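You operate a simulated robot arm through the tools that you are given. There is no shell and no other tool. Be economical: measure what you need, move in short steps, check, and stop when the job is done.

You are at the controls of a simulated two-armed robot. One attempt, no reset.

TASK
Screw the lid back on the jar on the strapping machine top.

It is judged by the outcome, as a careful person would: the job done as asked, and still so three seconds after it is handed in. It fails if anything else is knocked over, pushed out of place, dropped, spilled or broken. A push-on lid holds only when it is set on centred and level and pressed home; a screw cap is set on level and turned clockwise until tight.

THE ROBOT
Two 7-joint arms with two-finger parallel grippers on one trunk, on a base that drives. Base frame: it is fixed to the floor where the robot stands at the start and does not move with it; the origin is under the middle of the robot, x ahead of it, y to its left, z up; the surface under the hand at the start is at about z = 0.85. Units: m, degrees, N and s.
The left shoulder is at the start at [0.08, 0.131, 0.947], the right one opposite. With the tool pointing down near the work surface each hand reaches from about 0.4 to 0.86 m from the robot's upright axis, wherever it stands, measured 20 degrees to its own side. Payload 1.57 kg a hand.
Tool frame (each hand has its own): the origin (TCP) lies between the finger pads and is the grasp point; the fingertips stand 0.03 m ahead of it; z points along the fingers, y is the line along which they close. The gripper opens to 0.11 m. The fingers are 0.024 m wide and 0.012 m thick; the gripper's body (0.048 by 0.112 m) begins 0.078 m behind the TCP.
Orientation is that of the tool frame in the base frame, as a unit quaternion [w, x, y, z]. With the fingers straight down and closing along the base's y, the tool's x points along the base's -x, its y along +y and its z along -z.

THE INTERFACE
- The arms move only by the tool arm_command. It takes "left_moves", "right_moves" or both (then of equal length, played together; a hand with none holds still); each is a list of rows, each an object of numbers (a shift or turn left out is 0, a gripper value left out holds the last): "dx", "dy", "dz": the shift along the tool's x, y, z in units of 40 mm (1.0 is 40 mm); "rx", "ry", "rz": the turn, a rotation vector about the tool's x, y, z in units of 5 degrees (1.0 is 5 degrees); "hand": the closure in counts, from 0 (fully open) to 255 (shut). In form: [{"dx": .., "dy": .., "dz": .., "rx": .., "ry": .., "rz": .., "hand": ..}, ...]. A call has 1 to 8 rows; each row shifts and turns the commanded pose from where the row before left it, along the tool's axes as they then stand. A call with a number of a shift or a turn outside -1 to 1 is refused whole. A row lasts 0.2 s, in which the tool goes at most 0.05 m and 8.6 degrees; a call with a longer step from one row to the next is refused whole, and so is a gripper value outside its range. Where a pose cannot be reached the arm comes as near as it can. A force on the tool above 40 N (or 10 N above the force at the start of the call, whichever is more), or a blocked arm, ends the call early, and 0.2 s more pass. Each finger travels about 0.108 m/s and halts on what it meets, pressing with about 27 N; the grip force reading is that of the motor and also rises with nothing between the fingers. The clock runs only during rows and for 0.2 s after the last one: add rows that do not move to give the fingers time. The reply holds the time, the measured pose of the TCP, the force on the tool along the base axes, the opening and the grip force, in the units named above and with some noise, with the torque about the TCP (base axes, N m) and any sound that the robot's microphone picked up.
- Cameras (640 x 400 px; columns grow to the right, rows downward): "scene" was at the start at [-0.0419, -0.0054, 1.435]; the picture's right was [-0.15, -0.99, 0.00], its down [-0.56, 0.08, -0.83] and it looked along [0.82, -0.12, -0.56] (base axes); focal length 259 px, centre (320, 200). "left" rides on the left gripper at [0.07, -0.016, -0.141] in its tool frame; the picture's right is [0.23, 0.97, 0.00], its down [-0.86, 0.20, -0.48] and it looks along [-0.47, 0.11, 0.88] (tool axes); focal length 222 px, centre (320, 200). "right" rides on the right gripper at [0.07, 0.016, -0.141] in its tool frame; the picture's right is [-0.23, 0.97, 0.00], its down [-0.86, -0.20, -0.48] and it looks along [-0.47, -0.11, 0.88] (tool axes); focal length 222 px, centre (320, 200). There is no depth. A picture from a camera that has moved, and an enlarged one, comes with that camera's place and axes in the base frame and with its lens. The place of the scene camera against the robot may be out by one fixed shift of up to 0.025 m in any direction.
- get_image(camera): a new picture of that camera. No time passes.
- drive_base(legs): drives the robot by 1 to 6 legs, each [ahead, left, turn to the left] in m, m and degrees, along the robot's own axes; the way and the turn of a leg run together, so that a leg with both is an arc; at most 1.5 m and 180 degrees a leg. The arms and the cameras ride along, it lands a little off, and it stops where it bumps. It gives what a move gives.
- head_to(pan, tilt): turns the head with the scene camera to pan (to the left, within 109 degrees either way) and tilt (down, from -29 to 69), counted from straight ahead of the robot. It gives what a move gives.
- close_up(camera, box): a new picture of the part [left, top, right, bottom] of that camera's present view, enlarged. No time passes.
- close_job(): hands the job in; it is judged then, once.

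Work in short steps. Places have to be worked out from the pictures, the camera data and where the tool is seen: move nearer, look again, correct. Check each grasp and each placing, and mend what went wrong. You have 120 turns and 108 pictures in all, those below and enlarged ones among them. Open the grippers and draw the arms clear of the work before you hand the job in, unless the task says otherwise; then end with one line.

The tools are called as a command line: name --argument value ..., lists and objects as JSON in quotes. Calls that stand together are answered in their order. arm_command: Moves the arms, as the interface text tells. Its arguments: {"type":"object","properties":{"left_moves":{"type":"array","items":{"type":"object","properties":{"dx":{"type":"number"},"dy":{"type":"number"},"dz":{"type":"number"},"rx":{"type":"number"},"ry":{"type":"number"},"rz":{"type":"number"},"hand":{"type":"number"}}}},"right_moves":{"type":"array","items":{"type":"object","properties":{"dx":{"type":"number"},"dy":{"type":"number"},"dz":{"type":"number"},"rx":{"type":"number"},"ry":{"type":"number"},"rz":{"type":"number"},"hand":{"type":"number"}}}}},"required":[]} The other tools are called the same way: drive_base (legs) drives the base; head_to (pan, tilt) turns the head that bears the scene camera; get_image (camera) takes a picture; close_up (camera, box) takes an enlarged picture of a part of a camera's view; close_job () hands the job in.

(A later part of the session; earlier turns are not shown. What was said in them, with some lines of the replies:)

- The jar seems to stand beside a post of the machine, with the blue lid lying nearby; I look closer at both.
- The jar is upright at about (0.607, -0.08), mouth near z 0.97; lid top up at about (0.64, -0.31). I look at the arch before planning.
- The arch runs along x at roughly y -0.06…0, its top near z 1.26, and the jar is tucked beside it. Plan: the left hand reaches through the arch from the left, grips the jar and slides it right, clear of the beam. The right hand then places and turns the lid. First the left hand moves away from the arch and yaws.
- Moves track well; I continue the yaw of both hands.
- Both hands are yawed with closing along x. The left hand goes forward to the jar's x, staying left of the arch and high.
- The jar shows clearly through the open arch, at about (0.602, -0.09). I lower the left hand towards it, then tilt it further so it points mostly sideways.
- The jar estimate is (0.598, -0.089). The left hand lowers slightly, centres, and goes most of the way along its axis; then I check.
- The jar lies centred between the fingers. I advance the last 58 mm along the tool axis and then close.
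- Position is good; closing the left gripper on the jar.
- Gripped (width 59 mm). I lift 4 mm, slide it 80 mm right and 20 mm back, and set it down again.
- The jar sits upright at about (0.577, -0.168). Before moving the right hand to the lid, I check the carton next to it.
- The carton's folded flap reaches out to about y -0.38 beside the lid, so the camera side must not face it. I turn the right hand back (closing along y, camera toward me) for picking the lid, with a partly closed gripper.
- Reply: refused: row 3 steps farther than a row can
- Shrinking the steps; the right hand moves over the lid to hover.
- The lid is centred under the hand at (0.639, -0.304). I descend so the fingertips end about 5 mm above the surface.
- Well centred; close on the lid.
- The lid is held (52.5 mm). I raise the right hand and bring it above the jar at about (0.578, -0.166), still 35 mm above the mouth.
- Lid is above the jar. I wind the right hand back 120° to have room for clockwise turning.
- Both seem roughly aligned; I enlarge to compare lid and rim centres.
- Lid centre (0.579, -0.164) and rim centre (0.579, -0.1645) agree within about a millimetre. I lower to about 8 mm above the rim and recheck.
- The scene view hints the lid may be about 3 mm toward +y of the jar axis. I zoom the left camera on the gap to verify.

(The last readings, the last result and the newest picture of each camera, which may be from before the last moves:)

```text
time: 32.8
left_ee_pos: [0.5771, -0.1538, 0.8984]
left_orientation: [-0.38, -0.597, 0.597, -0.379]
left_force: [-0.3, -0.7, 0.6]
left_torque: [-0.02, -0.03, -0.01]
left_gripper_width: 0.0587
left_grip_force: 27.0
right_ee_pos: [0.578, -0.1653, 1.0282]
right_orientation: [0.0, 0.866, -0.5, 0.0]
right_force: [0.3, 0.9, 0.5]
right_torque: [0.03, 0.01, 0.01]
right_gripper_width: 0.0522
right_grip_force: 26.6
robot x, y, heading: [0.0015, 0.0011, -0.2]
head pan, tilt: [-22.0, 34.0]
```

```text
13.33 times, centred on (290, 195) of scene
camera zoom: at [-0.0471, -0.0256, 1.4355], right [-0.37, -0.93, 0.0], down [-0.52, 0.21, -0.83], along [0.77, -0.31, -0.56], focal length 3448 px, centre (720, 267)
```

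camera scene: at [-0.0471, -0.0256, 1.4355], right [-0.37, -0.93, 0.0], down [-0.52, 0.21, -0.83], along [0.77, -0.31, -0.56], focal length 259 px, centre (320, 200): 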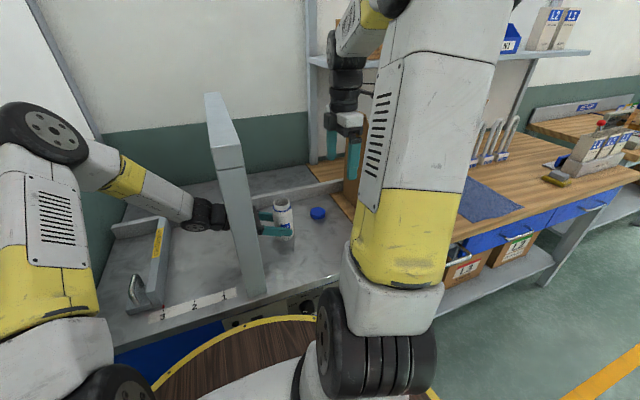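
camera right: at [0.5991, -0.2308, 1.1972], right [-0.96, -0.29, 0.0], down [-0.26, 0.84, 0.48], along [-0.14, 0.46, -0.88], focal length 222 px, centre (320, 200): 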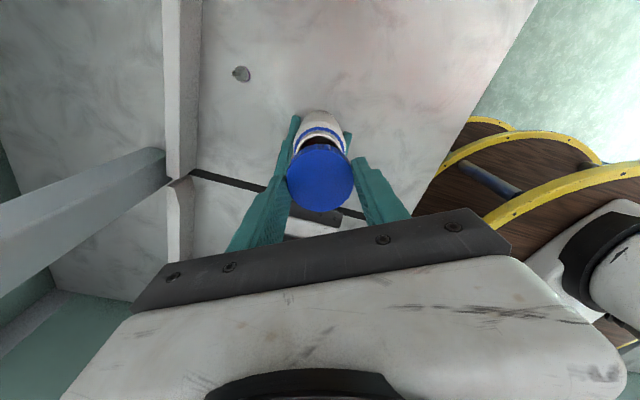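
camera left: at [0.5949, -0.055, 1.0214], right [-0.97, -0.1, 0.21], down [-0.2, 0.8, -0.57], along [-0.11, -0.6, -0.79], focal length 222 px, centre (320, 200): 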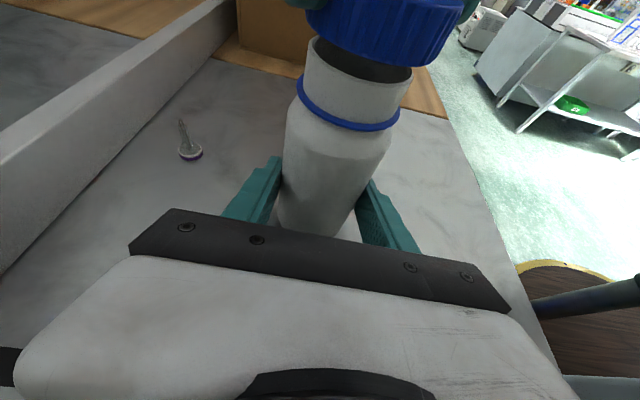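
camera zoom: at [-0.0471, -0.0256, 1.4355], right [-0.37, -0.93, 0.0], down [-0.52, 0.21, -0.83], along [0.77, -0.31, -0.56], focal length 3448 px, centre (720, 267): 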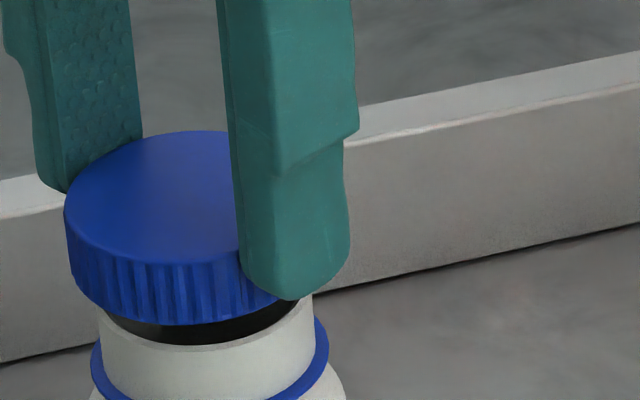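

The neck is about 48.5 mm and the views say the lid should go about 2.5 mm toward -y. I correct that and lower in small steps watching the force.

arm_command --right_moves '[{"dx": 0.054, "dy": 0.031}, {"dz": 0.1}, {"dz": 0.1}, {}]'

close_up --camera "left" --box '[270, 0, 490, 140]'

close_up --camera "scene" --box '[270, 180, 310, 210]'

```text
time: 33.8
left_ee_pos: [0.5769, -0.154, 0.8977]
left_orientation: [-0.38, -0.596, 0.597, -0.38]
left_force: [0.5, 0.4, 0.7]
left_torque: [0.0, -0.03, 0.05]
left_gripper_width: 0.0587
left_grip_force: 26.8
right_ee_pos: [0.5768, -0.1671, 1.0206]
right_orientation: [0.0, 0.866, -0.5, -0.001]
right_force: [0.6, -0.5, -0.3]
right_torque: [-0.02, 0.0, 0.02]
right_gripper_width: 0.0524
right_grip_force: 26.4
robot x, y, heading: [-0.0, -0.001, -0.2]
head pan, tilt: [-22.0, 34.0]
```

```text
2.86 times, centred on (380, 70) of left
camera zoom: at [0.5949, -0.055, 1.0214], right [-0.97, -0.1, 0.21], down [-0.2, 0.8, -0.57], along [-0.11, -0.6, -0.79], focal length 635 px, centre (149, 571)
```

zoom: 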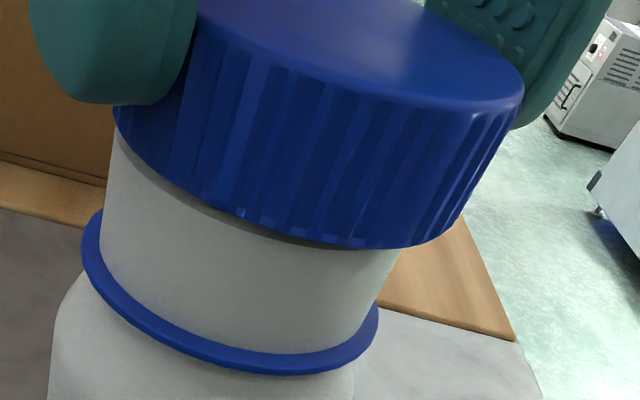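

```text
13.33 times, centred on (290, 195) of scene
camera zoom: at [-0.0471, -0.0256, 1.4355], right [-0.37, -0.93, 0.0], down [-0.52, 0.21, -0.83], along [0.77, -0.31, -0.56], focal length 3448 px, centre (720, 267)
```

zoom: 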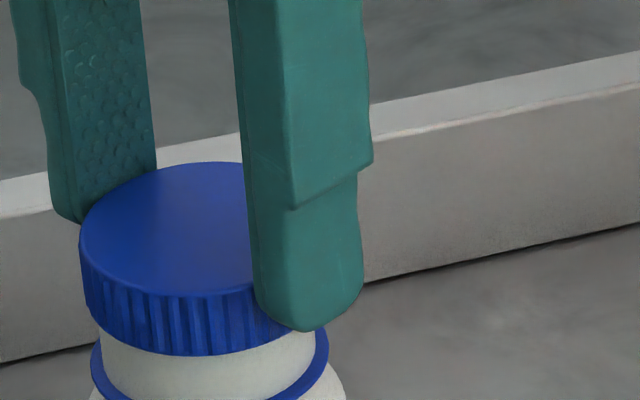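

Closer now; the left view suggests a further ~1.5 mm toward +x and ~1.5 mm toward -y. I correct and lower gently.

arm_command --right_moves '[{"dx": 0.051, "dy": -0.014}, {}, {"dz": 0.05}, {"dz": 0.05}, {}]'

close_up --camera "left" --box '[270, 0, 490, 140]'

close_up --camera "scene" --box '[270, 180, 310, 210]'

```text
time: 35.0
left_ee_pos: [0.5791, -0.1536, 0.8976]
left_orientation: [-0.38, -0.596, 0.597, -0.38]
left_force: [5.7, -0.4, -3.5]
left_torque: [-0.64, 0.26, -0.04]
left_gripper_width: 0.059
left_grip_force: 26.5
right_ee_pos: [0.5772, -0.1662, 1.0179]
right_orientation: [0.001, 0.866, -0.5, 0.001]
right_force: [-4.7, -3.2, 23.8]
right_torque: [0.47, 0.23, 0.07]
right_gripper_width: 0.0523
right_grip_force: 26.9
robot x, y, heading: [-0.0008, 0.0011, 0.0]
head pan, tilt: [-22.0, 34.0]
```

```text
2.86 times, centred on (380, 70) of left
camera zoom: at [0.5948, -0.0548, 1.0215], right [-0.97, -0.1, 0.21], down [-0.2, 0.8, -0.57], along [-0.11, -0.6, -0.79], focal length 635 px, centre (149, 571)
```

zoom: 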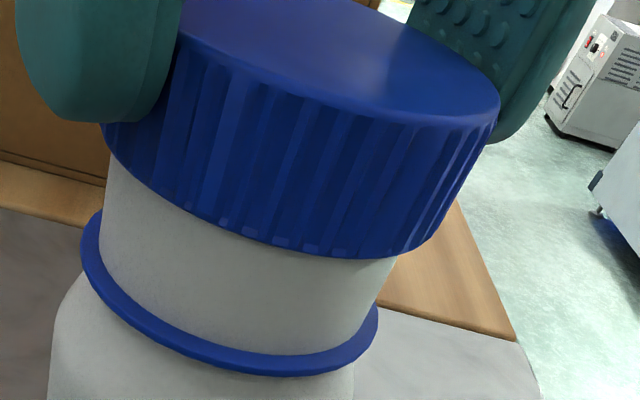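

```text
13.33 times, centred on (290, 195) of scene
camera zoom: at [-0.0477, -0.0256, 1.4354], right [-0.37, -0.93, 0.0], down [-0.52, 0.21, -0.83], along [0.77, -0.31, -0.56], focal length 3448 px, centre (720, 267)
```

zoom: 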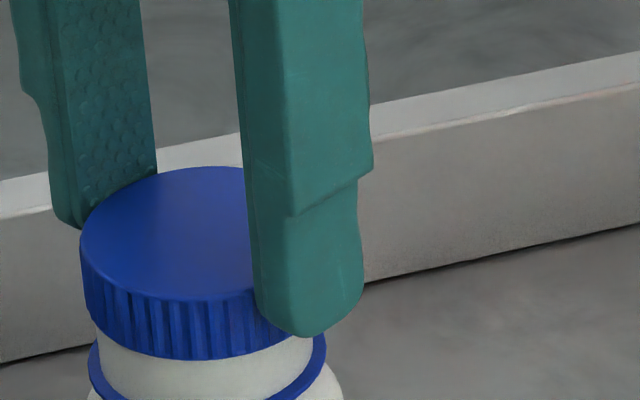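

Contact: 24 N up with the lid skirt around rim level and the lid looking level and centred to within a millimetre. I ease the pressure a little and begin turning clockwise, watching forces.

arm_command --right_moves '[{"dz": -0.012}, {"rz": 1}, {"rz": 1}, {"rz": 1}, {"rz": 1}, {"rz": 1}, {}]'

close_up --camera "left" --box '[270, 0, 490, 140]'

```text
time: 36.6
left_ee_pos: [0.5777, -0.1546, 0.8983]
left_orientation: [0.38, 0.597, -0.596, 0.38]
left_force: [0.9, -1.4, 0.4]
left_torque: [0.13, 0.18, -0.02]
left_gripper_width: 0.0588
left_grip_force: 27.1
right_ee_pos: [0.5781, -0.1667, 1.0162]
right_orientation: [0.0, 0.737, -0.676, 0.0]
right_force: [-1.1, 0.5, -0.2]
right_torque: [0.04, 0.08, 0.03]
right_gripper_width: 0.0523
right_grip_force: 27.1
robot x, y, heading: [-0.0036, -0.0014, -0.2]
head pan, tilt: [-22.0, 34.0]
```

```text
2.86 times, centred on (380, 70) of left
camera zoom: at [0.595, -0.055, 1.0215], right [-0.97, -0.1, 0.21], down [-0.2, 0.8, -0.57], along [-0.11, -0.6, -0.79], focal length 635 px, centre (149, 571)
```

zoom: 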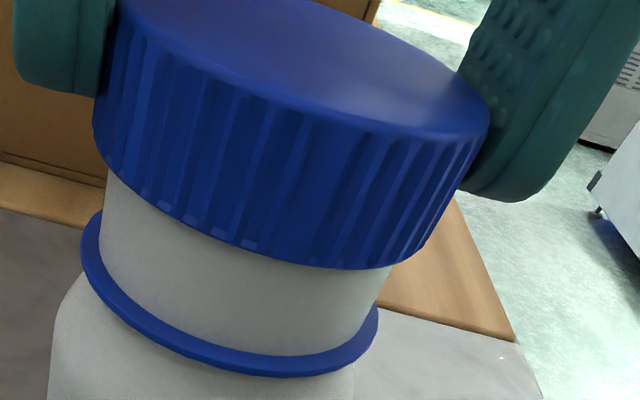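

The force vanished and the skirt appears to have slipped over the rim, well centred. I lower slowly to find the thread.

arm_command --right_moves '[{"dz": 0.025}, {"dz": 0.025}, {"dz": 0.025}, {}]'

close_up --camera "left" --box '[270, 0, 490, 140]'

```text
time: 37.6
left_ee_pos: [0.5782, -0.155, 0.8974]
left_orientation: [0.38, 0.596, -0.596, 0.38]
left_force: [3.7, -5.6, -0.6]
left_torque: [0.55, 0.04, 0.04]
left_gripper_width: 0.059
left_grip_force: 27.3
right_ee_pos: [0.5779, -0.1661, 1.0135]
right_orientation: [-0.001, 0.738, -0.675, 0.0]
right_force: [-2.7, 6.1, 2.4]
right_torque: [0.23, 0.07, -0.01]
right_gripper_width: 0.0523
right_grip_force: 26.8
robot x, y, heading: [0.0028, -0.0035, 0.1]
head pan, tilt: [-22.0, 34.0]
```

```text
2.86 times, centred on (380, 70) of left
camera zoom: at [0.5949, -0.0551, 1.0215], right [-0.97, -0.1, 0.21], down [-0.2, 0.8, -0.57], along [-0.11, -0.6, -0.79], focal length 635 px, centre (149, 571)
```

zoom: 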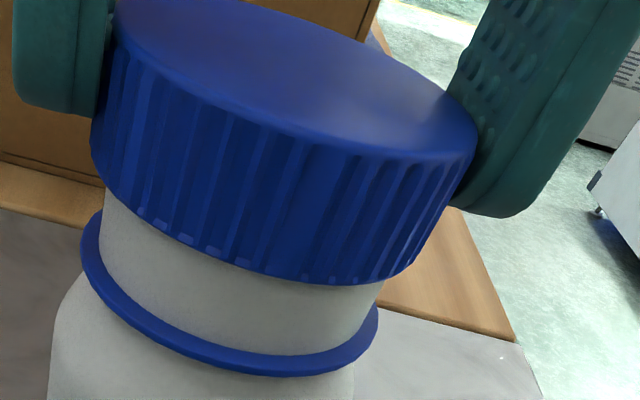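

The lid is sliding down the neck with a slight side load; I relieve 0.6 mm toward +y and continue lowering.

arm_command --right_moves '[{"dx": -0.016, "dy": 0.007}, {"dz": 0.025}, {"dz": 0.025}, {"dz": 0.025}, {}]'

close_up --camera "left" --box '[270, 0, 490, 140]'

```text
time: 38.8
left_ee_pos: [0.5787, -0.1547, 0.8974]
left_orientation: [-0.38, -0.596, 0.596, -0.38]
left_force: [1.8, -6.4, -0.7]
left_torque: [0.36, 0.09, 0.0]
left_gripper_width: 0.0588
left_grip_force: 26.9
right_ee_pos: [0.5778, -0.1673, 1.0107]
right_orientation: [0.0, 0.737, -0.676, 0.0]
right_force: [-1.9, 4.7, 2.2]
right_torque: [0.21, 0.07, -0.01]
right_gripper_width: 0.0526
right_grip_force: 27.0
robot x, y, heading: [0.0006, 0.0001, 0.0]
head pan, tilt: [-22.0, 34.0]
```

```text
2.86 times, centred on (380, 70) of left
camera zoom: at [0.5948, -0.0551, 1.0215], right [-0.97, -0.1, 0.21], down [-0.2, 0.8, -0.57], along [-0.11, -0.6, -0.79], focal length 635 px, centre (149, 571)
```

zoom: 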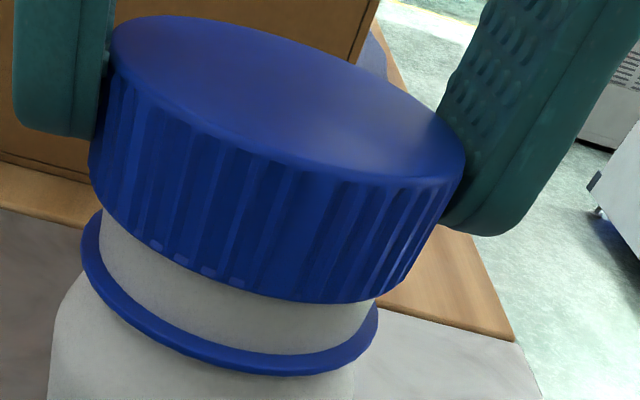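

Still lowering freely; continue another 3 mm with a bit more +y relief.

arm_command --right_moves '[{"dx": -0.016, "dy": 0.005}, {"dz": 0.025}, {"dz": 0.025}, {"dz": 0.025}, {}]'

close_up --camera "left" --box '[270, 0, 490, 140]'

```text
time: 40.0
left_ee_pos: [0.5783, -0.1534, 0.8989]
left_orientation: [0.38, 0.596, -0.596, 0.38]
left_force: [0.1, -1.3, 1.9]
left_torque: [-0.1, -0.22, -0.01]
left_gripper_width: 0.0588
left_grip_force: 26.9
right_ee_pos: [0.5775, -0.1665, 1.0077]
right_orientation: [0.001, 0.737, -0.675, 0.0]
right_force: [0.1, 0.6, 1.0]
right_torque: [-0.13, 0.16, 0.0]
right_gripper_width: 0.0523
right_grip_force: 27.3
robot x, y, heading: [-0.0008, 0.0025, -0.1]
head pan, tilt: [-22.0, 34.0]
```

```text
2.86 times, centred on (380, 70) of left
camera zoom: at [0.5949, -0.0549, 1.0215], right [-0.97, -0.1, 0.21], down [-0.2, 0.8, -0.57], along [-0.11, -0.6, -0.79], focal length 635 px, centre (149, 571)
```

zoom: 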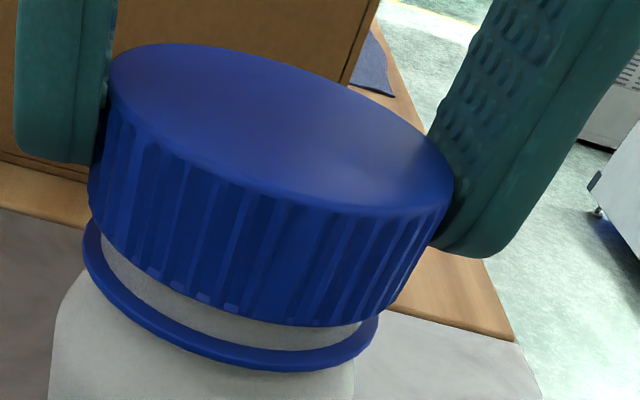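

Forces are near zero and the gap to the ring shrinks. I lower a few more steps until it lands.

arm_command --right_moves '[{"dz": 0.02}, {"dz": 0.02}, {"dz": 0.02}, {}]'

close_up --camera "left" --box '[270, 0, 490, 140]'

```text
time: 41.0
left_ee_pos: [0.577, -0.1518, 0.8986]
left_orientation: [0.38, 0.597, -0.596, 0.38]
left_force: [2.5, -0.7, -0.1]
left_torque: [-0.45, -0.12, 0.08]
left_gripper_width: 0.0589
left_grip_force: 27.3
right_ee_pos: [0.5775, -0.1655, 1.0072]
right_orientation: [-0.001, 0.737, -0.675, 0.001]
right_force: [-0.3, -1.2, 14.8]
right_torque: [-0.09, 0.1, 0.01]
right_gripper_width: 0.0522
right_grip_force: 26.9
robot x, y, heading: [-0.0001, 0.0001, -0.1]
head pan, tilt: [-22.0, 34.0]
```

```text
2.86 times, centred on (380, 70) of left
camera zoom: at [0.5948, -0.0548, 1.0215], right [-0.97, -0.1, 0.21], down [-0.2, 0.8, -0.57], along [-0.11, -0.6, -0.79], focal length 635 px, centre (149, 571)
```

zoom: 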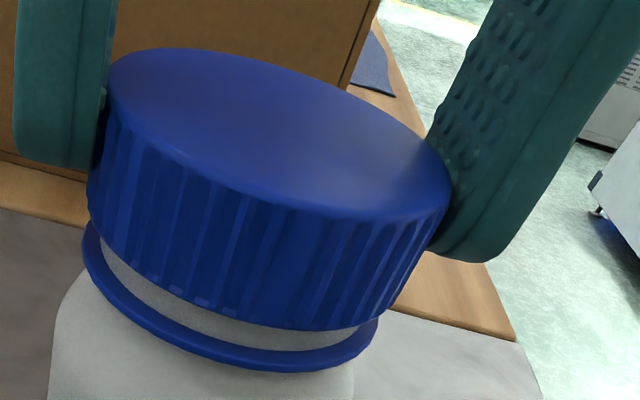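

The lid has seated on the thread (15 N). Now turning clockwise with a slight downward feed.

arm_command --right_moves '[{"rz": 1, "dz": 0.001}, {"rz": 1, "dz": 0.001}, {"rz": 1, "dz": 0.001}, {"rz": 1, "dz": 0.001}, {"rz": 1, "dz": 0.001}, {"rz": 1, "dz": 0.001}, {"rz": 1, "dz": 0.001}, {"rz": 1, "dz": 0.001}]'

```text
time: 42.8
left_ee_pos: [0.5772, -0.1513, 0.8984]
left_orientation: [0.38, 0.596, -0.596, 0.38]
left_force: [-1.1, 3.5, -3.3]
left_torque: [-0.03, -0.84, 0.08]
left_gripper_width: 0.0588
left_grip_force: 26.9
right_ee_pos: [0.5767, -0.1663, 1.0066]
right_orientation: [0.001, -0.461, 0.888, 0.0]
right_force: [7.3, 1.2, 20.4]
right_torque: [0.03, -0.15, -0.04]
right_gripper_width: 0.052
right_grip_force: 27.4
robot x, y, heading: [0.001, 0.0012, -0.1]
head pan, tilt: [-22.0, 34.0]
```

No tightening torque yet; I continue turning, easing a small +x side load.

arm_command --right_moves '[{"dx": -0.007, "dy": -0.01}, {"rz": 1}, {"rz": 1}, {"rz": 1}, {"rz": 1}, {"rz": 1}, {"rz": 1}, {"rz": 1}]'

close_up --camera "left" --box '[270, 0, 490, 140]'

```text
time: 44.6
left_ee_pos: [0.5772, -0.1541, 0.8985]
left_orientation: [0.38, 0.597, -0.596, 0.38]
left_force: [3.8, -2.1, -5.9]
left_torque: [-0.02, 0.51, -0.03]
left_gripper_width: 0.0586
left_grip_force: 27.1
right_ee_pos: [0.5759, -0.1663, 1.005]
right_orientation: [0.0, -0.173, 0.985, -0.001]
right_force: [-7.8, 1.9, 15.6]
right_torque: [0.12, 0.45, 0.01]
right_gripper_width: 0.0522
right_grip_force: 26.7
robot x, y, heading: [-0.0013, -0.003, -0.2]
head pan, tilt: [-22.0, 34.0]
```

```text
2.86 times, centred on (380, 70) of left
camera zoom: at [0.5949, -0.0549, 1.0215], right [-0.97, -0.1, 0.21], down [-0.2, 0.8, -0.57], along [-0.11, -0.6, -0.79], focal length 635 px, centre (149, 571)
```

zoom: 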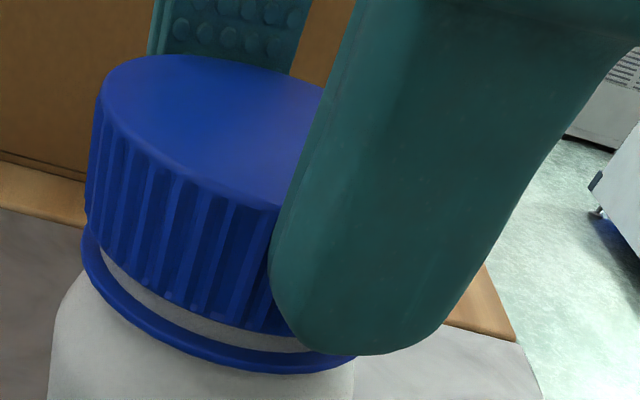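

Advancing (z 1.005). Continue 35° more with slight relief toward -x.

arm_command --right_moves '[{"dx": 0.01, "dy": 0.004}, {"rz": 1, "dz": 0.002}, {"rz": 1, "dz": 0.002}, {"rz": 1, "dz": 0.002}, {"rz": 1, "dz": 0.002}, {"rz": 1, "dz": 0.002}, {"rz": 1, "dz": 0.002}, {"rz": 1, "dz": 0.002}]'

```text
time: 46.4
left_ee_pos: [0.5779, -0.1549, 0.8979]
left_orientation: [0.38, 0.596, -0.596, 0.381]
left_force: [0.7, -3.0, -4.1]
left_torque: [0.44, -0.15, 0.05]
left_gripper_width: 0.0585
left_grip_force: 26.6
right_ee_pos: [0.5762, -0.1658, 1.0042]
right_orientation: [0.0, 0.132, 0.991, 0.0]
right_force: [-0.3, 5.4, 8.9]
right_torque: [0.15, 0.08, -0.01]
right_gripper_width: 0.052
right_grip_force: 27.6
robot x, y, heading: [0.0002, -0.0038, 0.1]
head pan, tilt: [-22.0, 34.0]
```

Force is dropping as the thread draws in. I open the right fingers slightly, and wind back 130° around the lid for the next stroke.

arm_command --right_moves '[{"hand": 85}, {"hand": 85}, {"rz": -1}, {"rz": -1}, {"rz": -1}, {"rz": -1}, {"rz": -1}, {"rz": -1}]'

arm_command --right_moves '[{"rz": -1}, {"rz": -1}, {"rz": -1}, {"rz": -1}, {"rz": -1}, {"rz": -1}, {"rz": -1}, {"rz": -1}]'

arm_command --right_moves '[{"rz": -1}, {"rz": -1}, {"rz": -1}, {"rz": -1}, {"rz": -1}, {"rz": -1}, {"rz": -1}, {"rz": -1}]'

close_up --camera "left" --box '[270, 0, 490, 140]'

get_image --camera "right"

```text
time: 48.2
left_ee_pos: [0.5774, -0.1539, 0.8975]
left_orientation: [0.38, 0.597, -0.596, 0.381]
left_force: [0.2, 0.5, 2.4]
left_torque: [-0.06, 0.0, 0.01]
left_gripper_width: 0.0589
left_grip_force: 27.0
right_ee_pos: [0.5761, -0.1661, 1.0047]
right_orientation: [0.0, -0.131, 0.991, 0.0]
right_force: [0.1, 0.4, 0.3]
right_torque: [-0.01, 0.04, 0.02]
right_gripper_width: 0.0734
right_grip_force: 0.1
robot x, y, heading: [0.001, 0.005, 0.0]
head pan, tilt: [-22.0, 34.0]
```

```text
time: 50.0
left_ee_pos: [0.5784, -0.154, 0.8976]
left_orientation: [-0.38, -0.596, 0.596, -0.38]
left_force: [0.7, -0.1, 2.7]
left_torque: [-0.11, -0.05, 0.01]
left_gripper_width: 0.0591
left_grip_force: 27.0
right_ee_pos: [0.5771, -0.1652, 1.0046]
right_orientation: [0.0, -0.462, 0.887, 0.0]
right_force: [-0.2, -0.2, -0.4]
right_torque: [0.05, -0.02, 0.02]
right_gripper_width: 0.0736
right_grip_force: 0.1
robot x, y, heading: [-0.0024, 0.0021, 0.0]
head pan, tilt: [-22.0, 34.0]
```

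```text
time: 51.8
left_ee_pos: [0.5778, -0.1533, 0.8979]
left_orientation: [-0.38, -0.596, 0.597, -0.38]
left_force: [0.5, 0.1, 2.0]
left_torque: [-0.09, -0.08, 0.03]
left_gripper_width: 0.059
left_grip_force: 27.1
right_ee_pos: [0.5774, -0.1664, 1.0056]
right_orientation: [0.0, 0.737, -0.675, 0.0]
right_force: [0.4, -0.7, 0.6]
right_torque: [0.0, -0.04, 0.03]
right_gripper_width: 0.0733
right_grip_force: 0.1
robot x, y, heading: [0.0019, 0.0006, 0.0]
head pan, tilt: [-22.0, 34.0]
```

```text
2.86 times, centred on (380, 70) of left
camera zoom: at [0.5949, -0.0549, 1.0215], right [-0.97, -0.1, 0.21], down [-0.2, 0.8, -0.57], along [-0.11, -0.6, -0.79], focal length 635 px, centre (149, 571)
```

zoom: 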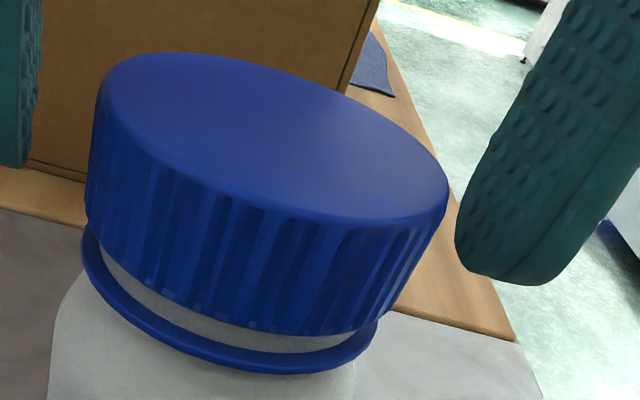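

```text
60 pictures are left
camera right: at [0.5691, -0.2361, 1.1461], right [-0.99, 0.14, 0.0], down [0.12, 0.87, 0.48], along [0.07, 0.47, -0.88], focal length 222 px, centre (320, 200)
```

right: 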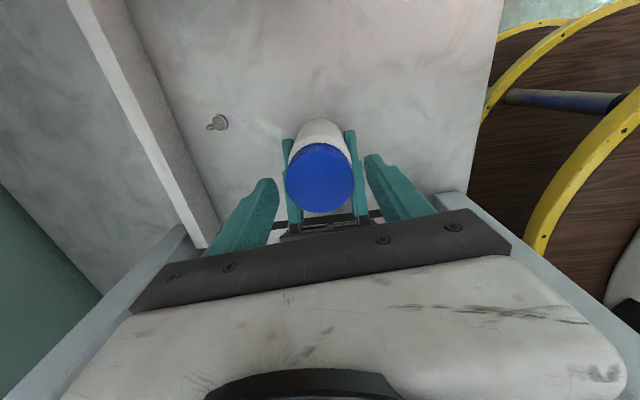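

The lid sits level on the jar. A few more degrees back, then regrip and turn clockwise again.

arm_command --right_moves '[{"rz": -1}, {"rz": -1}, {"rz": -1}, {"rz": -1}, {"rz": -1}, {"hand": 255}, {}, {}]'

arm_command --right_moves '[{"rz": 1, "dz": 0.003}, {"rz": 1, "dz": 0.003}, {"rz": 1, "dz": 0.002}, {"rz": 1, "dz": 0.002}, {"rz": 1, "dz": 0.002}, {"rz": 1, "dz": 0.002}, {"rz": 1, "dz": 0.002}, {"rz": 1, "dz": 0.002}]'

arm_command --right_moves '[{"rz": 1, "dz": 0.002}, {"rz": 1, "dz": 0.002}, {"rz": 1, "dz": 0.002}, {"rz": 1, "dz": 0.002}, {"rz": 1, "dz": 0.002}, {"rz": 1, "dz": 0.002}, {"rz": 1, "dz": 0.002}, {"rz": 1, "dz": 0.002}]'

```text
time: 53.6
left_ee_pos: [0.5776, -0.1533, 0.8979]
left_orientation: [0.38, 0.597, -0.597, 0.379]
left_force: [-3.1, 0.7, 1.7]
left_torque: [-0.05, -0.17, -0.05]
left_gripper_width: 0.0588
left_grip_force: 27.1
right_ee_pos: [0.5781, -0.1655, 1.0047]
right_orientation: [0.0, 0.866, -0.5, 0.0]
right_force: [2.4, 0.1, -1.4]
right_torque: [0.02, -0.07, 0.02]
right_gripper_width: 0.052
right_grip_force: 27.1
robot x, y, heading: [0.0001, 0.0015, 0.1]
head pan, tilt: [-22.0, 34.0]
```

```text
time: 55.4
left_ee_pos: [0.5769, -0.1539, 0.8979]
left_orientation: [-0.38, -0.596, 0.596, -0.38]
left_force: [-4.6, -1.2, -0.1]
left_torque: [-0.08, -0.22, -0.06]
left_gripper_width: 0.0589
left_grip_force: 27.0
right_ee_pos: [0.578, -0.1648, 1.004]
right_orientation: [0.0, -0.642, 0.767, 0.0]
right_force: [4.2, 0.7, 2.4]
right_torque: [0.02, -0.1, 0.0]
right_gripper_width: 0.0519
right_grip_force: 26.8
robot x, y, heading: [-0.0022, 0.0034, 0.2]
head pan, tilt: [-22.0, 34.0]
```

```text
time: 57.2
left_ee_pos: [0.577, -0.153, 0.8975]
left_orientation: [0.38, 0.597, -0.597, 0.379]
left_force: [-9.0, -2.8, -0.9]
left_torque: [0.17, -0.61, -0.14]
left_gripper_width: 0.0589
left_grip_force: 27.0
right_ee_pos: [0.5767, -0.1667, 1.004]
right_orientation: [-0.001, -0.341, 0.94, 0.001]
right_force: [8.6, 3.6, 3.1]
right_torque: [0.1, -0.24, 0.0]
right_gripper_width: 0.0519
right_grip_force: 27.1
robot x, y, heading: [-0.0021, -0.0011, 0.2]
head pan, tilt: [-22.0, 34.0]
```

A side load in +x builds up; I relieve it and keep turning.

arm_command --right_moves '[{"dx": -0.016, "dy": -0.004, "dz": 0.005}, {"rz": 1, "dz": 0.002}, {"rz": 1, "dz": 0.002}, {"rz": 1, "dz": 0.002}, {"rz": 1, "dz": 0.002}, {"rz": 1, "dz": 0.002}, {"rz": 1, "dz": 0.002}, {"rz": 1, "dz": 0.002}]'

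arm_command --right_moves '[{"rz": 1, "dz": 0.002}, {"rz": 1, "dz": 0.002}, {"rz": 1, "dz": 0.002}, {"rz": 1, "dz": 0.002}]'

close_up --camera "left" --box '[270, 0, 490, 140]'

```text
time: 59.0
left_ee_pos: [0.577, -0.1528, 0.8988]
left_orientation: [0.379, 0.597, -0.596, 0.38]
left_force: [-0.4, -2.3, -2.7]
left_torque: [-0.16, 0.04, -0.05]
left_gripper_width: 0.0587
left_grip_force: 26.5
right_ee_pos: [0.5777, -0.1645, 1.0017]
right_orientation: [0.0, -0.041, 0.999, 0.0]
right_force: [-0.7, 1.6, 10.2]
right_torque: [0.04, 0.11, -0.01]
right_gripper_width: 0.052
right_grip_force: 27.3
robot x, y, heading: [0.0004, 0.001, 0.0]
head pan, tilt: [-22.0, 34.0]
```

```text
time: 60.0
left_ee_pos: [0.5774, -0.1526, 0.8977]
left_orientation: [0.38, 0.596, -0.596, 0.38]
left_force: [3.8, -3.7, -3.6]
left_torque: [0.28, 0.23, 0.05]
left_gripper_width: 0.0586
left_grip_force: 26.7
right_ee_pos: [0.5783, -0.1651, 1.0023]
right_orientation: [0.0, 0.131, 0.991, 0.0]
right_force: [-3.9, 5.2, 7.5]
right_torque: [0.18, 0.17, 0.01]
right_gripper_width: 0.0516
right_grip_force: 26.9
robot x, y, heading: [-0.001, 0.0013, 0.2]
head pan, tilt: [-22.0, 34.0]
```

```text
2.86 times, centred on (380, 70) of left
camera zoom: at [0.5951, -0.0547, 1.0215], right [-0.97, -0.1, 0.21], down [-0.2, 0.8, -0.57], along [-0.11, -0.6, -0.79], focal length 635 px, centre (149, 571)
```

zoom: 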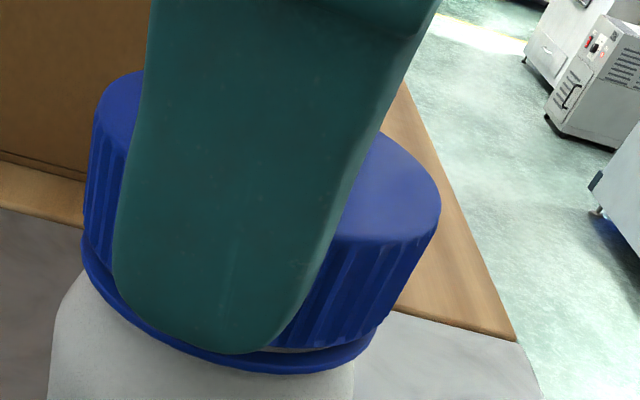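

The lid visibly sinks toward the ring. Next stroke: open, raise the fingers 3 mm so they don't touch the ring, wind back and regrip.

arm_command --right_moves '[{"hand": 85}, {"hand": 85, "dz": -0.08}, {"rz": -1}, {"rz": -1}, {"rz": -1}, {"rz": -1}, {"rz": -1}, {"rz": -1}]'

arm_command --right_moves '[{"rz": -1}, {"rz": -1}, {"rz": -1}, {"rz": -1}, {"rz": -1}, {"rz": -1}, {"rz": -1}, {"rz": -1}]'

arm_command --right_moves '[{"rz": -1}, {"rz": -1}, {"rz": -1}, {"rz": -1}, {"rz": -1}, {"rz": -1}, {"rz": -1}, {"rz": -1}]'

arm_command --right_moves '[{"rz": -1}, {"rz": -1}, {"rz": -1}, {"rz": -1}, {"rz": -1}, {"hand": 255}, {}, {}]'

close_up --camera "left" --box '[270, 0, 490, 140]'

```text
time: 61.8
left_ee_pos: [0.5785, -0.155, 0.8971]
left_orientation: [0.38, 0.597, -0.596, 0.38]
left_force: [0.4, -0.5, 0.8]
left_torque: [-0.04, -0.02, 0.02]
left_gripper_width: 0.0589
left_grip_force: 27.7
right_ee_pos: [0.578, -0.1651, 1.0052]
right_orientation: [0.0, -0.131, 0.991, 0.0]
right_force: [-0.3, 0.3, 0.5]
right_torque: [0.03, -0.03, 0.03]
right_gripper_width: 0.0733
right_grip_force: 0.0
robot x, y, heading: [-0.0005, 0.0008, 0.1]
head pan, tilt: [-22.0, 34.0]
```

```text
time: 63.6
left_ee_pos: [0.5779, -0.1546, 0.8967]
left_orientation: [0.38, 0.596, -0.596, 0.38]
left_force: [-0.2, 0.4, 1.1]
left_torque: [-0.04, -0.05, 0.03]
left_gripper_width: 0.0587
left_grip_force: 26.8
right_ee_pos: [0.5766, -0.1661, 1.0048]
right_orientation: [0.0, -0.462, 0.887, 0.0]
right_force: [0.2, 0.9, -0.3]
right_torque: [-0.04, -0.01, 0.0]
right_gripper_width: 0.0735
right_grip_force: 0.1
robot x, y, heading: [-0.0002, 0.0008, -0.2]
head pan, tilt: [-22.0, 34.0]
```

```text
time: 65.4
left_ee_pos: [0.5786, -0.1536, 0.8981]
left_orientation: [-0.381, -0.596, 0.596, -0.38]
left_force: [1.3, 0.2, 1.9]
left_torque: [-0.03, -0.09, 0.04]
left_gripper_width: 0.0585
left_grip_force: 27.1
right_ee_pos: [0.5777, -0.1654, 1.0056]
right_orientation: [0.0, 0.738, -0.675, 0.001]
right_force: [-0.2, 1.3, -0.9]
right_torque: [-0.01, 0.01, 0.01]
right_gripper_width: 0.0735
right_grip_force: 0.0
robot x, y, heading: [0.0021, -0.0005, -0.2]
head pan, tilt: [-22.0, 34.0]
```

```text
time: 67.2
left_ee_pos: [0.5781, -0.1535, 0.899]
left_orientation: [0.379, 0.597, -0.596, 0.38]
left_force: [-1.9, -0.1, 2.1]
left_torque: [-0.03, -0.16, 0.0]
left_gripper_width: 0.0587
left_grip_force: 26.7
right_ee_pos: [0.5776, -0.1652, 1.0059]
right_orientation: [0.0, 0.866, -0.5, -0.001]
right_force: [1.7, 1.3, -0.2]
right_torque: [0.02, -0.02, -0.02]
right_gripper_width: 0.0518
right_grip_force: 27.2
robot x, y, heading: [-0.0003, -0.0022, 0.2]
head pan, tilt: [-22.0, 34.0]
```

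```text
2.86 times, centred on (380, 70) of left
camera zoom: at [0.5947, -0.055, 1.0214], right [-0.97, -0.1, 0.21], down [-0.2, 0.8, -0.57], along [-0.11, -0.6, -0.79], focal length 635 px, centre (149, 571)
```

zoom: 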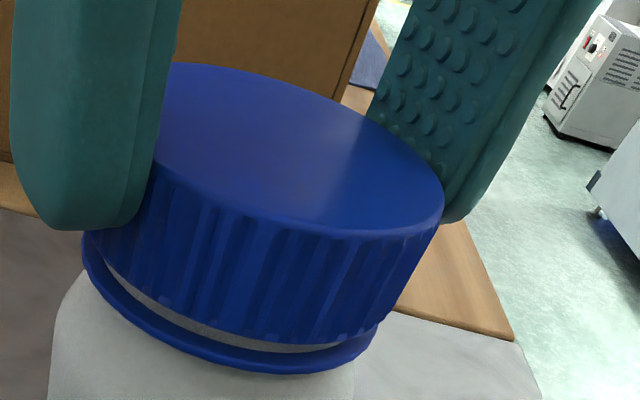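

Thread is working; about 2 mm of gap left. Next clockwise stroke.

arm_command --right_moves '[{"rz": 1, "dz": 0.002}, {"rz": 1, "dz": 0.002}, {"rz": 1, "dz": 0.002}, {"rz": 1, "dz": 0.002}, {"rz": 1, "dz": 0.002}, {"rz": 1, "dz": 0.002}, {"rz": 1, "dz": 0.002}, {"rz": 1, "dz": 0.002}]'

arm_command --right_moves '[{"rz": 1, "dz": 0.002}, {"rz": 1, "dz": 0.002}, {"rz": 1, "dz": 0.002}, {"rz": 1, "dz": 0.002}, {"rz": 1, "dz": 0.002}, {"rz": 1, "dz": 0.002}, {"rz": 1, "dz": 0.002}, {"rz": 1, "dz": 0.002}]'

```text
time: 69.0
left_ee_pos: [0.5781, -0.153, 0.8977]
left_orientation: [0.38, 0.597, -0.596, 0.381]
left_force: [3.1, -1.2, -2.0]
left_torque: [0.13, 0.06, -0.72]
left_gripper_width: 0.0575
left_grip_force: 27.2
right_ee_pos: [0.5775, -0.166, 1.0049]
right_orientation: [0.0, -0.643, 0.766, 0.0]
right_force: [-2.1, 0.1, 9.2]
right_torque: [-0.04, 0.15, 0.77]
right_gripper_width: 0.0519
right_grip_force: 27.0
robot x, y, heading: [-0.0001, 0.0037, -0.0]
head pan, tilt: [-22.0, 34.0]
```

```text
time: 70.8
left_ee_pos: [0.5792, -0.1524, 0.898]
left_orientation: [0.379, 0.598, -0.595, 0.38]
left_force: [22.8, -8.8, -5.5]
left_torque: [0.54, 1.1, -0.6]
left_gripper_width: 0.0593
left_grip_force: 27.1
right_ee_pos: [0.5785, -0.1657, 1.0033]
right_orientation: [-0.002, -0.342, 0.94, 0.002]
right_force: [-21.9, 8.0, 6.2]
right_torque: [0.43, 0.99, 0.88]
right_gripper_width: 0.0524
right_grip_force: 27.1
robot x, y, heading: [0.0001, -0.0006, -0.1]
head pan, tilt: [-22.0, 34.0]
```

Torque jumped to ~0.8–0.9 N·m, so the lid is tight and something slips or strains. I look before going on.

close_up --camera "left" --box '[230, 0, 490, 260]'

close_up --camera "scene" --box '[255, 165, 325, 250]'

```text
1.54 times, centred on (360, 130) of left
camera zoom: at [0.596, -0.0546, 1.0216], right [-0.97, -0.1, 0.21], down [-0.2, 0.79, -0.57], along [-0.11, -0.6, -0.79], focal length 342 px, centre (258, 308)
```

zoom: 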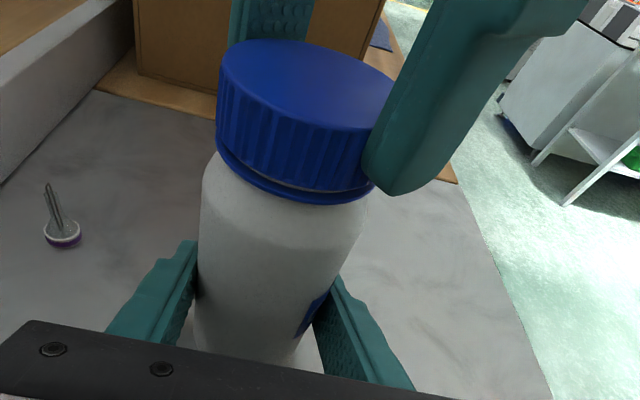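

```text
4.71 times, centred on (290, 208) of scene
camera zoom: at [-0.0471, -0.0256, 1.4355], right [-0.37, -0.93, 0.0], down [-0.52, 0.21, -0.83], along [0.77, -0.31, -0.56], focal length 1217 px, centre (461, 165)
```

zoom: 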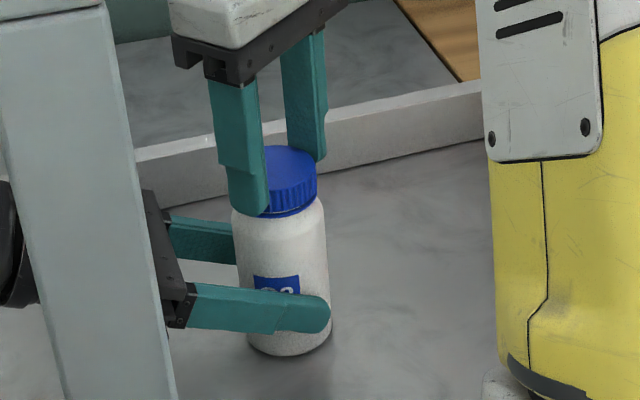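

The jar began slipping in the left grip at about 0.8 N·m, i.e. the lid is tight. I release the right hand, lift clear and inspect.

arm_command --right_moves '[{"hand": 85}, {"hand": 60}, {}, {"dz": -0.5}, {"dz": -0.9}, {"dz": -0.9}]'

close_up --camera "left" --box '[270, 0, 490, 140]'

close_up --camera "scene" --box '[265, 180, 315, 217]'

```text
time: 72.2
left_ee_pos: [0.5784, -0.1534, 0.8977]
left_orientation: [-0.379, -0.597, 0.597, -0.379]
left_force: [-1.2, 0.4, 1.5]
left_torque: [-0.03, 0.04, -0.03]
left_gripper_width: 0.0587
left_grip_force: 27.4
right_ee_pos: [0.5805, -0.1665, 1.0965]
right_orientation: [-0.001, -0.342, 0.94, 0.0]
right_force: [0.1, 0.1, 0.8]
right_torque: [0.02, 0.0, -0.02]
right_gripper_width: 0.0842
right_grip_force: 0.1
robot x, y, heading: [-0.003, 0.0042, -0.2]
head pan, tilt: [-22.0, 34.0]
```

```text
2.86 times, centred on (380, 70) of left
camera zoom: at [0.595, -0.0548, 1.0214], right [-0.97, -0.1, 0.21], down [-0.2, 0.79, -0.57], along [-0.11, -0.6, -0.79], focal length 635 px, centre (149, 571)
```

zoom: 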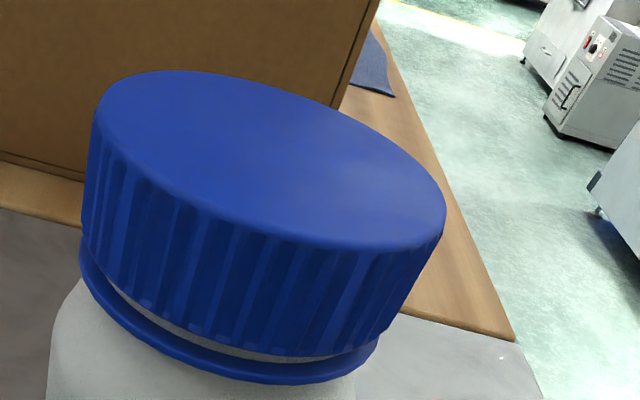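

```text
10.81 times, centred on (290, 198) of scene
camera zoom: at [-0.047, -0.0256, 1.4355], right [-0.37, -0.93, 0.0], down [-0.52, 0.21, -0.83], along [0.77, -0.31, -0.56], focal length 2796 px, centre (644, 216)
```

zoom: 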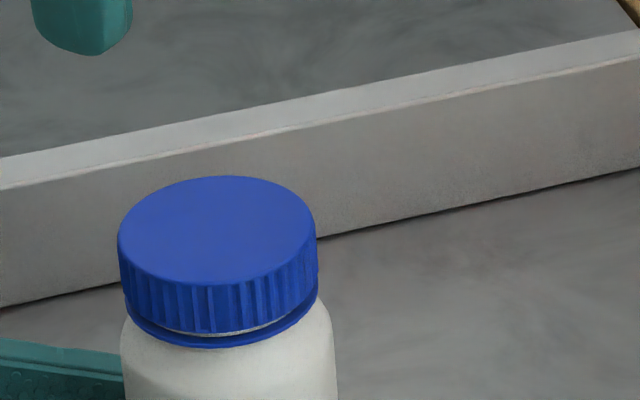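

The lid is level, centred and tight. I draw the right hand up and away, then carry the jar back to its original spot with the left hand.

arm_command --right_moves '[{"dz": -0.9}, {"dz": -0.9}, {"dz": -0.9}, {"dx": 0.9}, {"dx": 0.9}, {"dx": 0.9}, {"dx": 0.9}]'

arm_command --left_moves '[{"dx": 0.09, "dz": -0.042}, {"dx": -0.282, "dz": -0.604, "dy": -0.167}, {"dx": -0.282, "dz": -0.604, "dy": -0.167}, {"dx": -0.282, "dz": -0.604, "dy": -0.167}, {}, {"dx": -0.08, "dz": 0.037}, {"dx": -0.01, "dz": 0.005}, {}]'

get_image --camera "left"

get_image --camera "right"

```text
time: 73.8
left_ee_pos: [0.5778, -0.1523, 0.8979]
left_orientation: [0.38, 0.597, -0.596, 0.38]
left_force: [-0.4, 0.4, 1.7]
left_torque: [-0.07, 0.05, -0.06]
left_gripper_width: 0.0583
left_grip_force: 26.9
right_ee_pos: [0.4696, -0.2583, 1.2035]
right_orientation: [0.0, -0.343, 0.939, 0.0]
right_force: [0.0, 0.4, 0.4]
right_torque: [-0.01, 0.02, -0.01]
right_gripper_width: 0.0841
right_grip_force: 0.0
robot x, y, heading: [-0.0014, 0.0009, 0.0]
head pan, tilt: [-22.0, 34.0]
```

```text
time: 75.6
left_ee_pos: [0.599, -0.0749, 0.8985]
left_orientation: [-0.38, -0.596, 0.596, -0.38]
left_force: [-0.4, -0.4, -3.0]
left_torque: [0.0, -0.01, 0.02]
left_gripper_width: 0.0583
left_grip_force: 26.8
right_ee_pos: [0.4695, -0.2568, 1.2033]
right_orientation: [0.0, -0.342, 0.94, 0.0]
right_force: [-1.0, 0.4, -0.5]
right_torque: [-0.01, -0.01, 0.0]
right_gripper_width: 0.0841
right_grip_force: 0.0
robot x, y, heading: [-0.0035, -0.0008, -0.1]
head pan, tilt: [-22.0, 34.0]
```

```text
53 pictures are left
camera left: at [0.6156, 0.0232, 1.0215], right [-0.97, -0.1, 0.21], down [-0.2, 0.8, -0.57], along [-0.11, -0.6, -0.79], focal length 222 px, centre (320, 200)
```

left: 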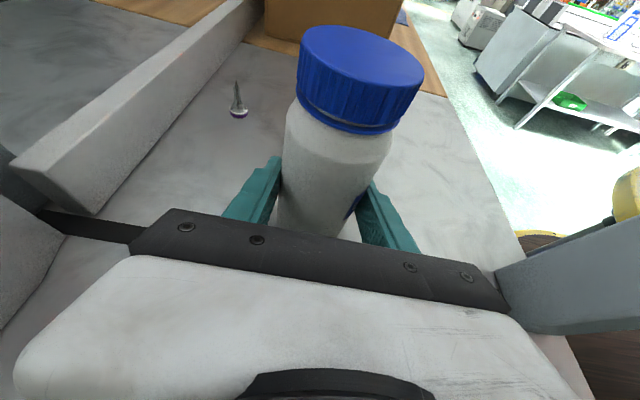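

```text
52 pictures are left
camera right: at [0.4071, -0.2896, 1.3445], right [-0.45, 0.89, 0.0], down [0.78, 0.4, 0.48], along [0.43, 0.22, -0.88], focal length 222 px, centre (320, 200)
```

right: 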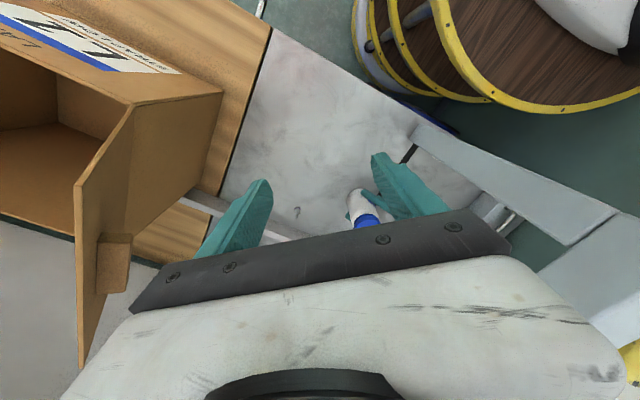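

The left force reads -3 N, so the jar may still hang a hair above the surface. I lower slightly until it carries.

arm_command --left_moves '[{"dx": -0.012, "dz": 0.006}, {"dx": -0.012, "dz": 0.006}, {}]'

```text
time: 76.4
left_ee_pos: [0.5984, -0.0747, 0.8984]
left_orientation: [0.38, 0.596, -0.596, 0.381]
left_force: [4.5, 0.3, 10.5]
left_torque: [-0.16, -0.01, 0.02]
left_gripper_width: 0.0584
left_grip_force: 27.1
right_ee_pos: [0.4688, -0.2586, 1.2029]
right_orientation: [0.0, -0.342, 0.94, 0.0]
right_force: [0.4, -0.3, -0.2]
right_torque: [0.03, 0.0, 0.02]
right_gripper_width: 0.0843
right_grip_force: 0.1
robot x, y, heading: [0.0008, -0.0011, -0.1]
head pan, tilt: [-22.0, 34.0]
```

The jar now stands on the surface (+10 N). I open the left gripper gradually and check.

arm_command --left_moves '[{"dx": 0.008, "dz": -0.004}, {"hand": 110}, {"hand": 40}, {"hand": 0}, {}, {}]'

get_image --camera "left"

```text
time: 77.8
left_ee_pos: [0.5984, -0.0752, 0.8976]
left_orientation: [-0.38, -0.596, 0.597, -0.379]
left_force: [0.7, 0.1, 0.4]
left_torque: [0.01, -0.03, 0.05]
left_gripper_width: 0.11
left_grip_force: 0.2
right_ee_pos: [0.4685, -0.2584, 1.2043]
right_orientation: [-0.001, -0.342, 0.94, 0.001]
right_force: [0.2, -0.2, 0.1]
right_torque: [0.01, 0.01, 0.01]
right_gripper_width: 0.0843
right_grip_force: 0.1
robot x, y, heading: [-0.0011, -0.0, 0.3]
head pan, tilt: [-22.0, 34.0]
```

```text
51 pictures are left
camera left: at [0.615, 0.0235, 1.0206], right [-0.97, -0.1, 0.21], down [-0.2, 0.8, -0.57], along [-0.11, -0.6, -0.79], focal length 222 px, centre (320, 200)
```

left: 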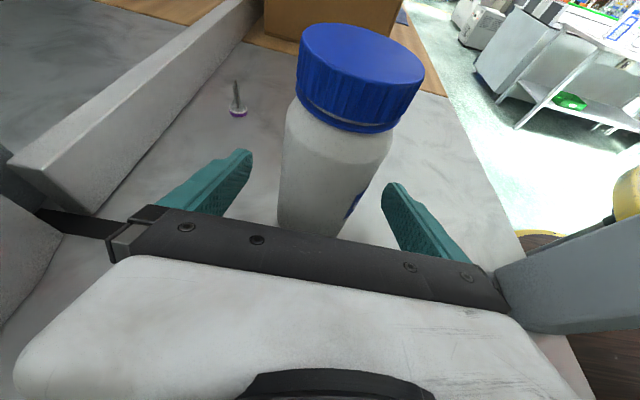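

The jar stands upright and free. I withdraw the left hand back along its axis, the way it came.

arm_command --left_moves '[{"dz": -0.9}, {"dz": -0.9}, {"dz": -0.9}, {"dz": -0.9}, {"dz": -0.6, "dx": 0.6}, {"dx": 0.4}, {}]'

get_image --camera "left"

get_image --camera "scene"

```text
time: 79.4
left_ee_pos: [0.5982, 0.0557, 1.0054]
left_orientation: [-0.379, -0.597, 0.597, -0.379]
left_force: [-0.2, 0.1, -0.2]
left_torque: [-0.01, -0.04, 0.01]
left_gripper_width: 0.1098
left_grip_force: 0.0
right_ee_pos: [0.47, -0.2618, 1.2009]
right_orientation: [-0.001, -0.342, 0.94, 0.002]
right_force: [0.3, -0.2, -0.6]
right_torque: [0.01, 0.0, -0.04]
right_gripper_width: 0.0842
right_grip_force: 0.1
robot x, y, heading: [-0.0029, 0.001, -0.0]
head pan, tilt: [-22.0, 34.0]
```

```text
50 pictures are left
camera left: at [0.6158, 0.1543, 1.1286], right [-0.97, -0.09, 0.21], down [-0.2, 0.8, -0.57], along [-0.11, -0.6, -0.8], focal length 222 px, centre (320, 200)
```

left: 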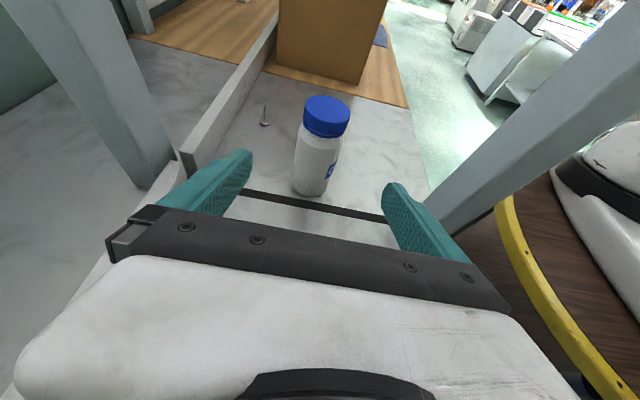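

```text
49 pictures are left
camera scene: at [-0.0452, -0.03, 1.4355], right [-0.37, -0.93, 0.0], down [-0.52, 0.21, -0.83], along [0.77, -0.31, -0.56], focal length 259 px, centre (320, 200)
```

scene: 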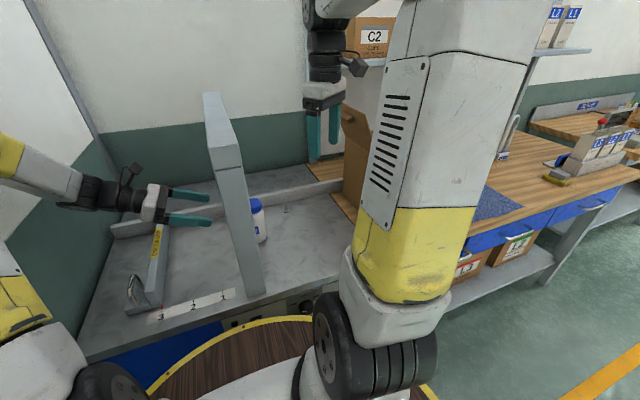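

The lidded jar stands in its place and nothing else was disturbed. I draw the left hand back a bit further and fully open the right gripper.

arm_command --left_moves '[{"dz": -0.7}, {"dz": -0.7}, {}]' --right_moves '[{"hand": 0}, {}, {}]'

close_up --camera "left" --box '[220, 60, 420, 220]'

```text
time: 80.2
left_ee_pos: [0.6052, 0.0898, 1.03]
left_orientation: [-0.383, -0.589, 0.606, -0.373]
left_force: [0.9, 1.0, 0.8]
left_torque: [0.03, 0.03, -0.03]
left_gripper_width: 0.11
left_grip_force: 0.1
right_ee_pos: [0.4694, -0.2741, 1.2022]
right_orientation: [0.001, -0.333, 0.943, 0.002]
right_force: [-0.9, 0.1, -0.3]
right_torque: [0.06, -0.06, 0.0]
right_gripper_width: 0.1102
right_grip_force: 0.0
robot x, y, heading: [0.0006, -0.0054, -1.1]
head pan, tilt: [-22.0, 34.0]
```

```text
2.50 times, centred on (320, 140) of left
camera zoom: at [0.6252, 0.1881, 1.1543], right [-0.98, -0.07, 0.2], down [-0.18, 0.8, -0.57], along [-0.12, -0.59, -0.8], focal length 555 px, centre (320, 350)
```

zoom: 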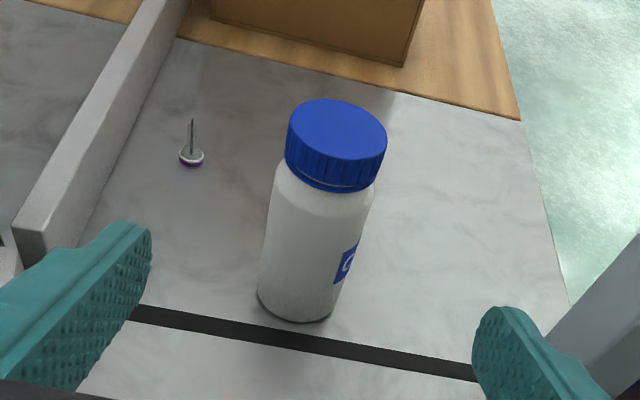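

The base twisted by about 1°, so the left elbow probably touches the wall. I ease the hand forward again slightly to take off that load.

arm_command --left_moves '[{"dz": 0.6}, {"dz": 0.6}, {}]'

get_image --camera "scene"

```text
time: 81.0
left_ee_pos: [0.5944, 0.0668, 1.0086]
left_orientation: [0.377, 0.598, -0.596, 0.381]
left_force: [-0.2, 0.9, -0.7]
left_torque: [-0.07, 0.02, 0.0]
left_gripper_width: 0.1104
left_grip_force: 0.1
right_ee_pos: [0.465, -0.2602, 1.2037]
right_orientation: [0.001, -0.343, 0.939, 0.002]
right_force: [0.4, 0.2, 0.5]
right_torque: [-0.04, -0.03, 0.01]
right_gripper_width: 0.1102
right_grip_force: 0.1
robot x, y, heading: [-0.0031, -0.0005, -0.0]
head pan, tilt: [-22.0, 34.0]
```

```text
47 pictures are left
camera scene: at [-0.0519, -0.0298, 1.4353], right [-0.37, -0.93, 0.0], down [-0.52, 0.21, -0.83], along [0.77, -0.31, -0.56], focal length 259 px, centre (320, 200)
```

scene: 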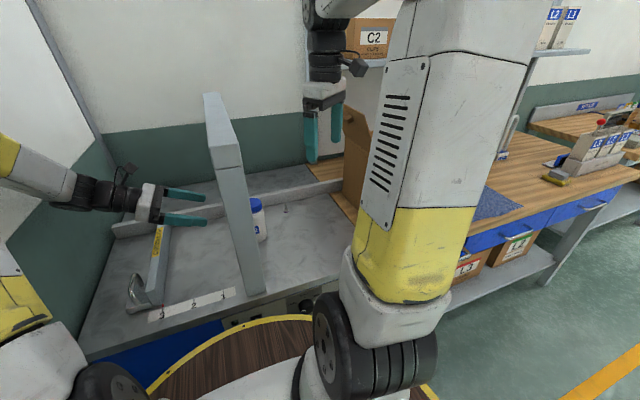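

The base is back to heading 0, both hands are open and clear, and the jar is closed and standing. I hand the job in.

close_job

```text
The job is handed in.
```

The lid is screwed onto the jar and tight: it stopped turning at about 0.8 N·m, when the jar began to slip in the left grip. The jar is upright at about its original spot and both grippers are open and clear. The left arm probably brushed the wall at the end, but I saw nothing else moved.
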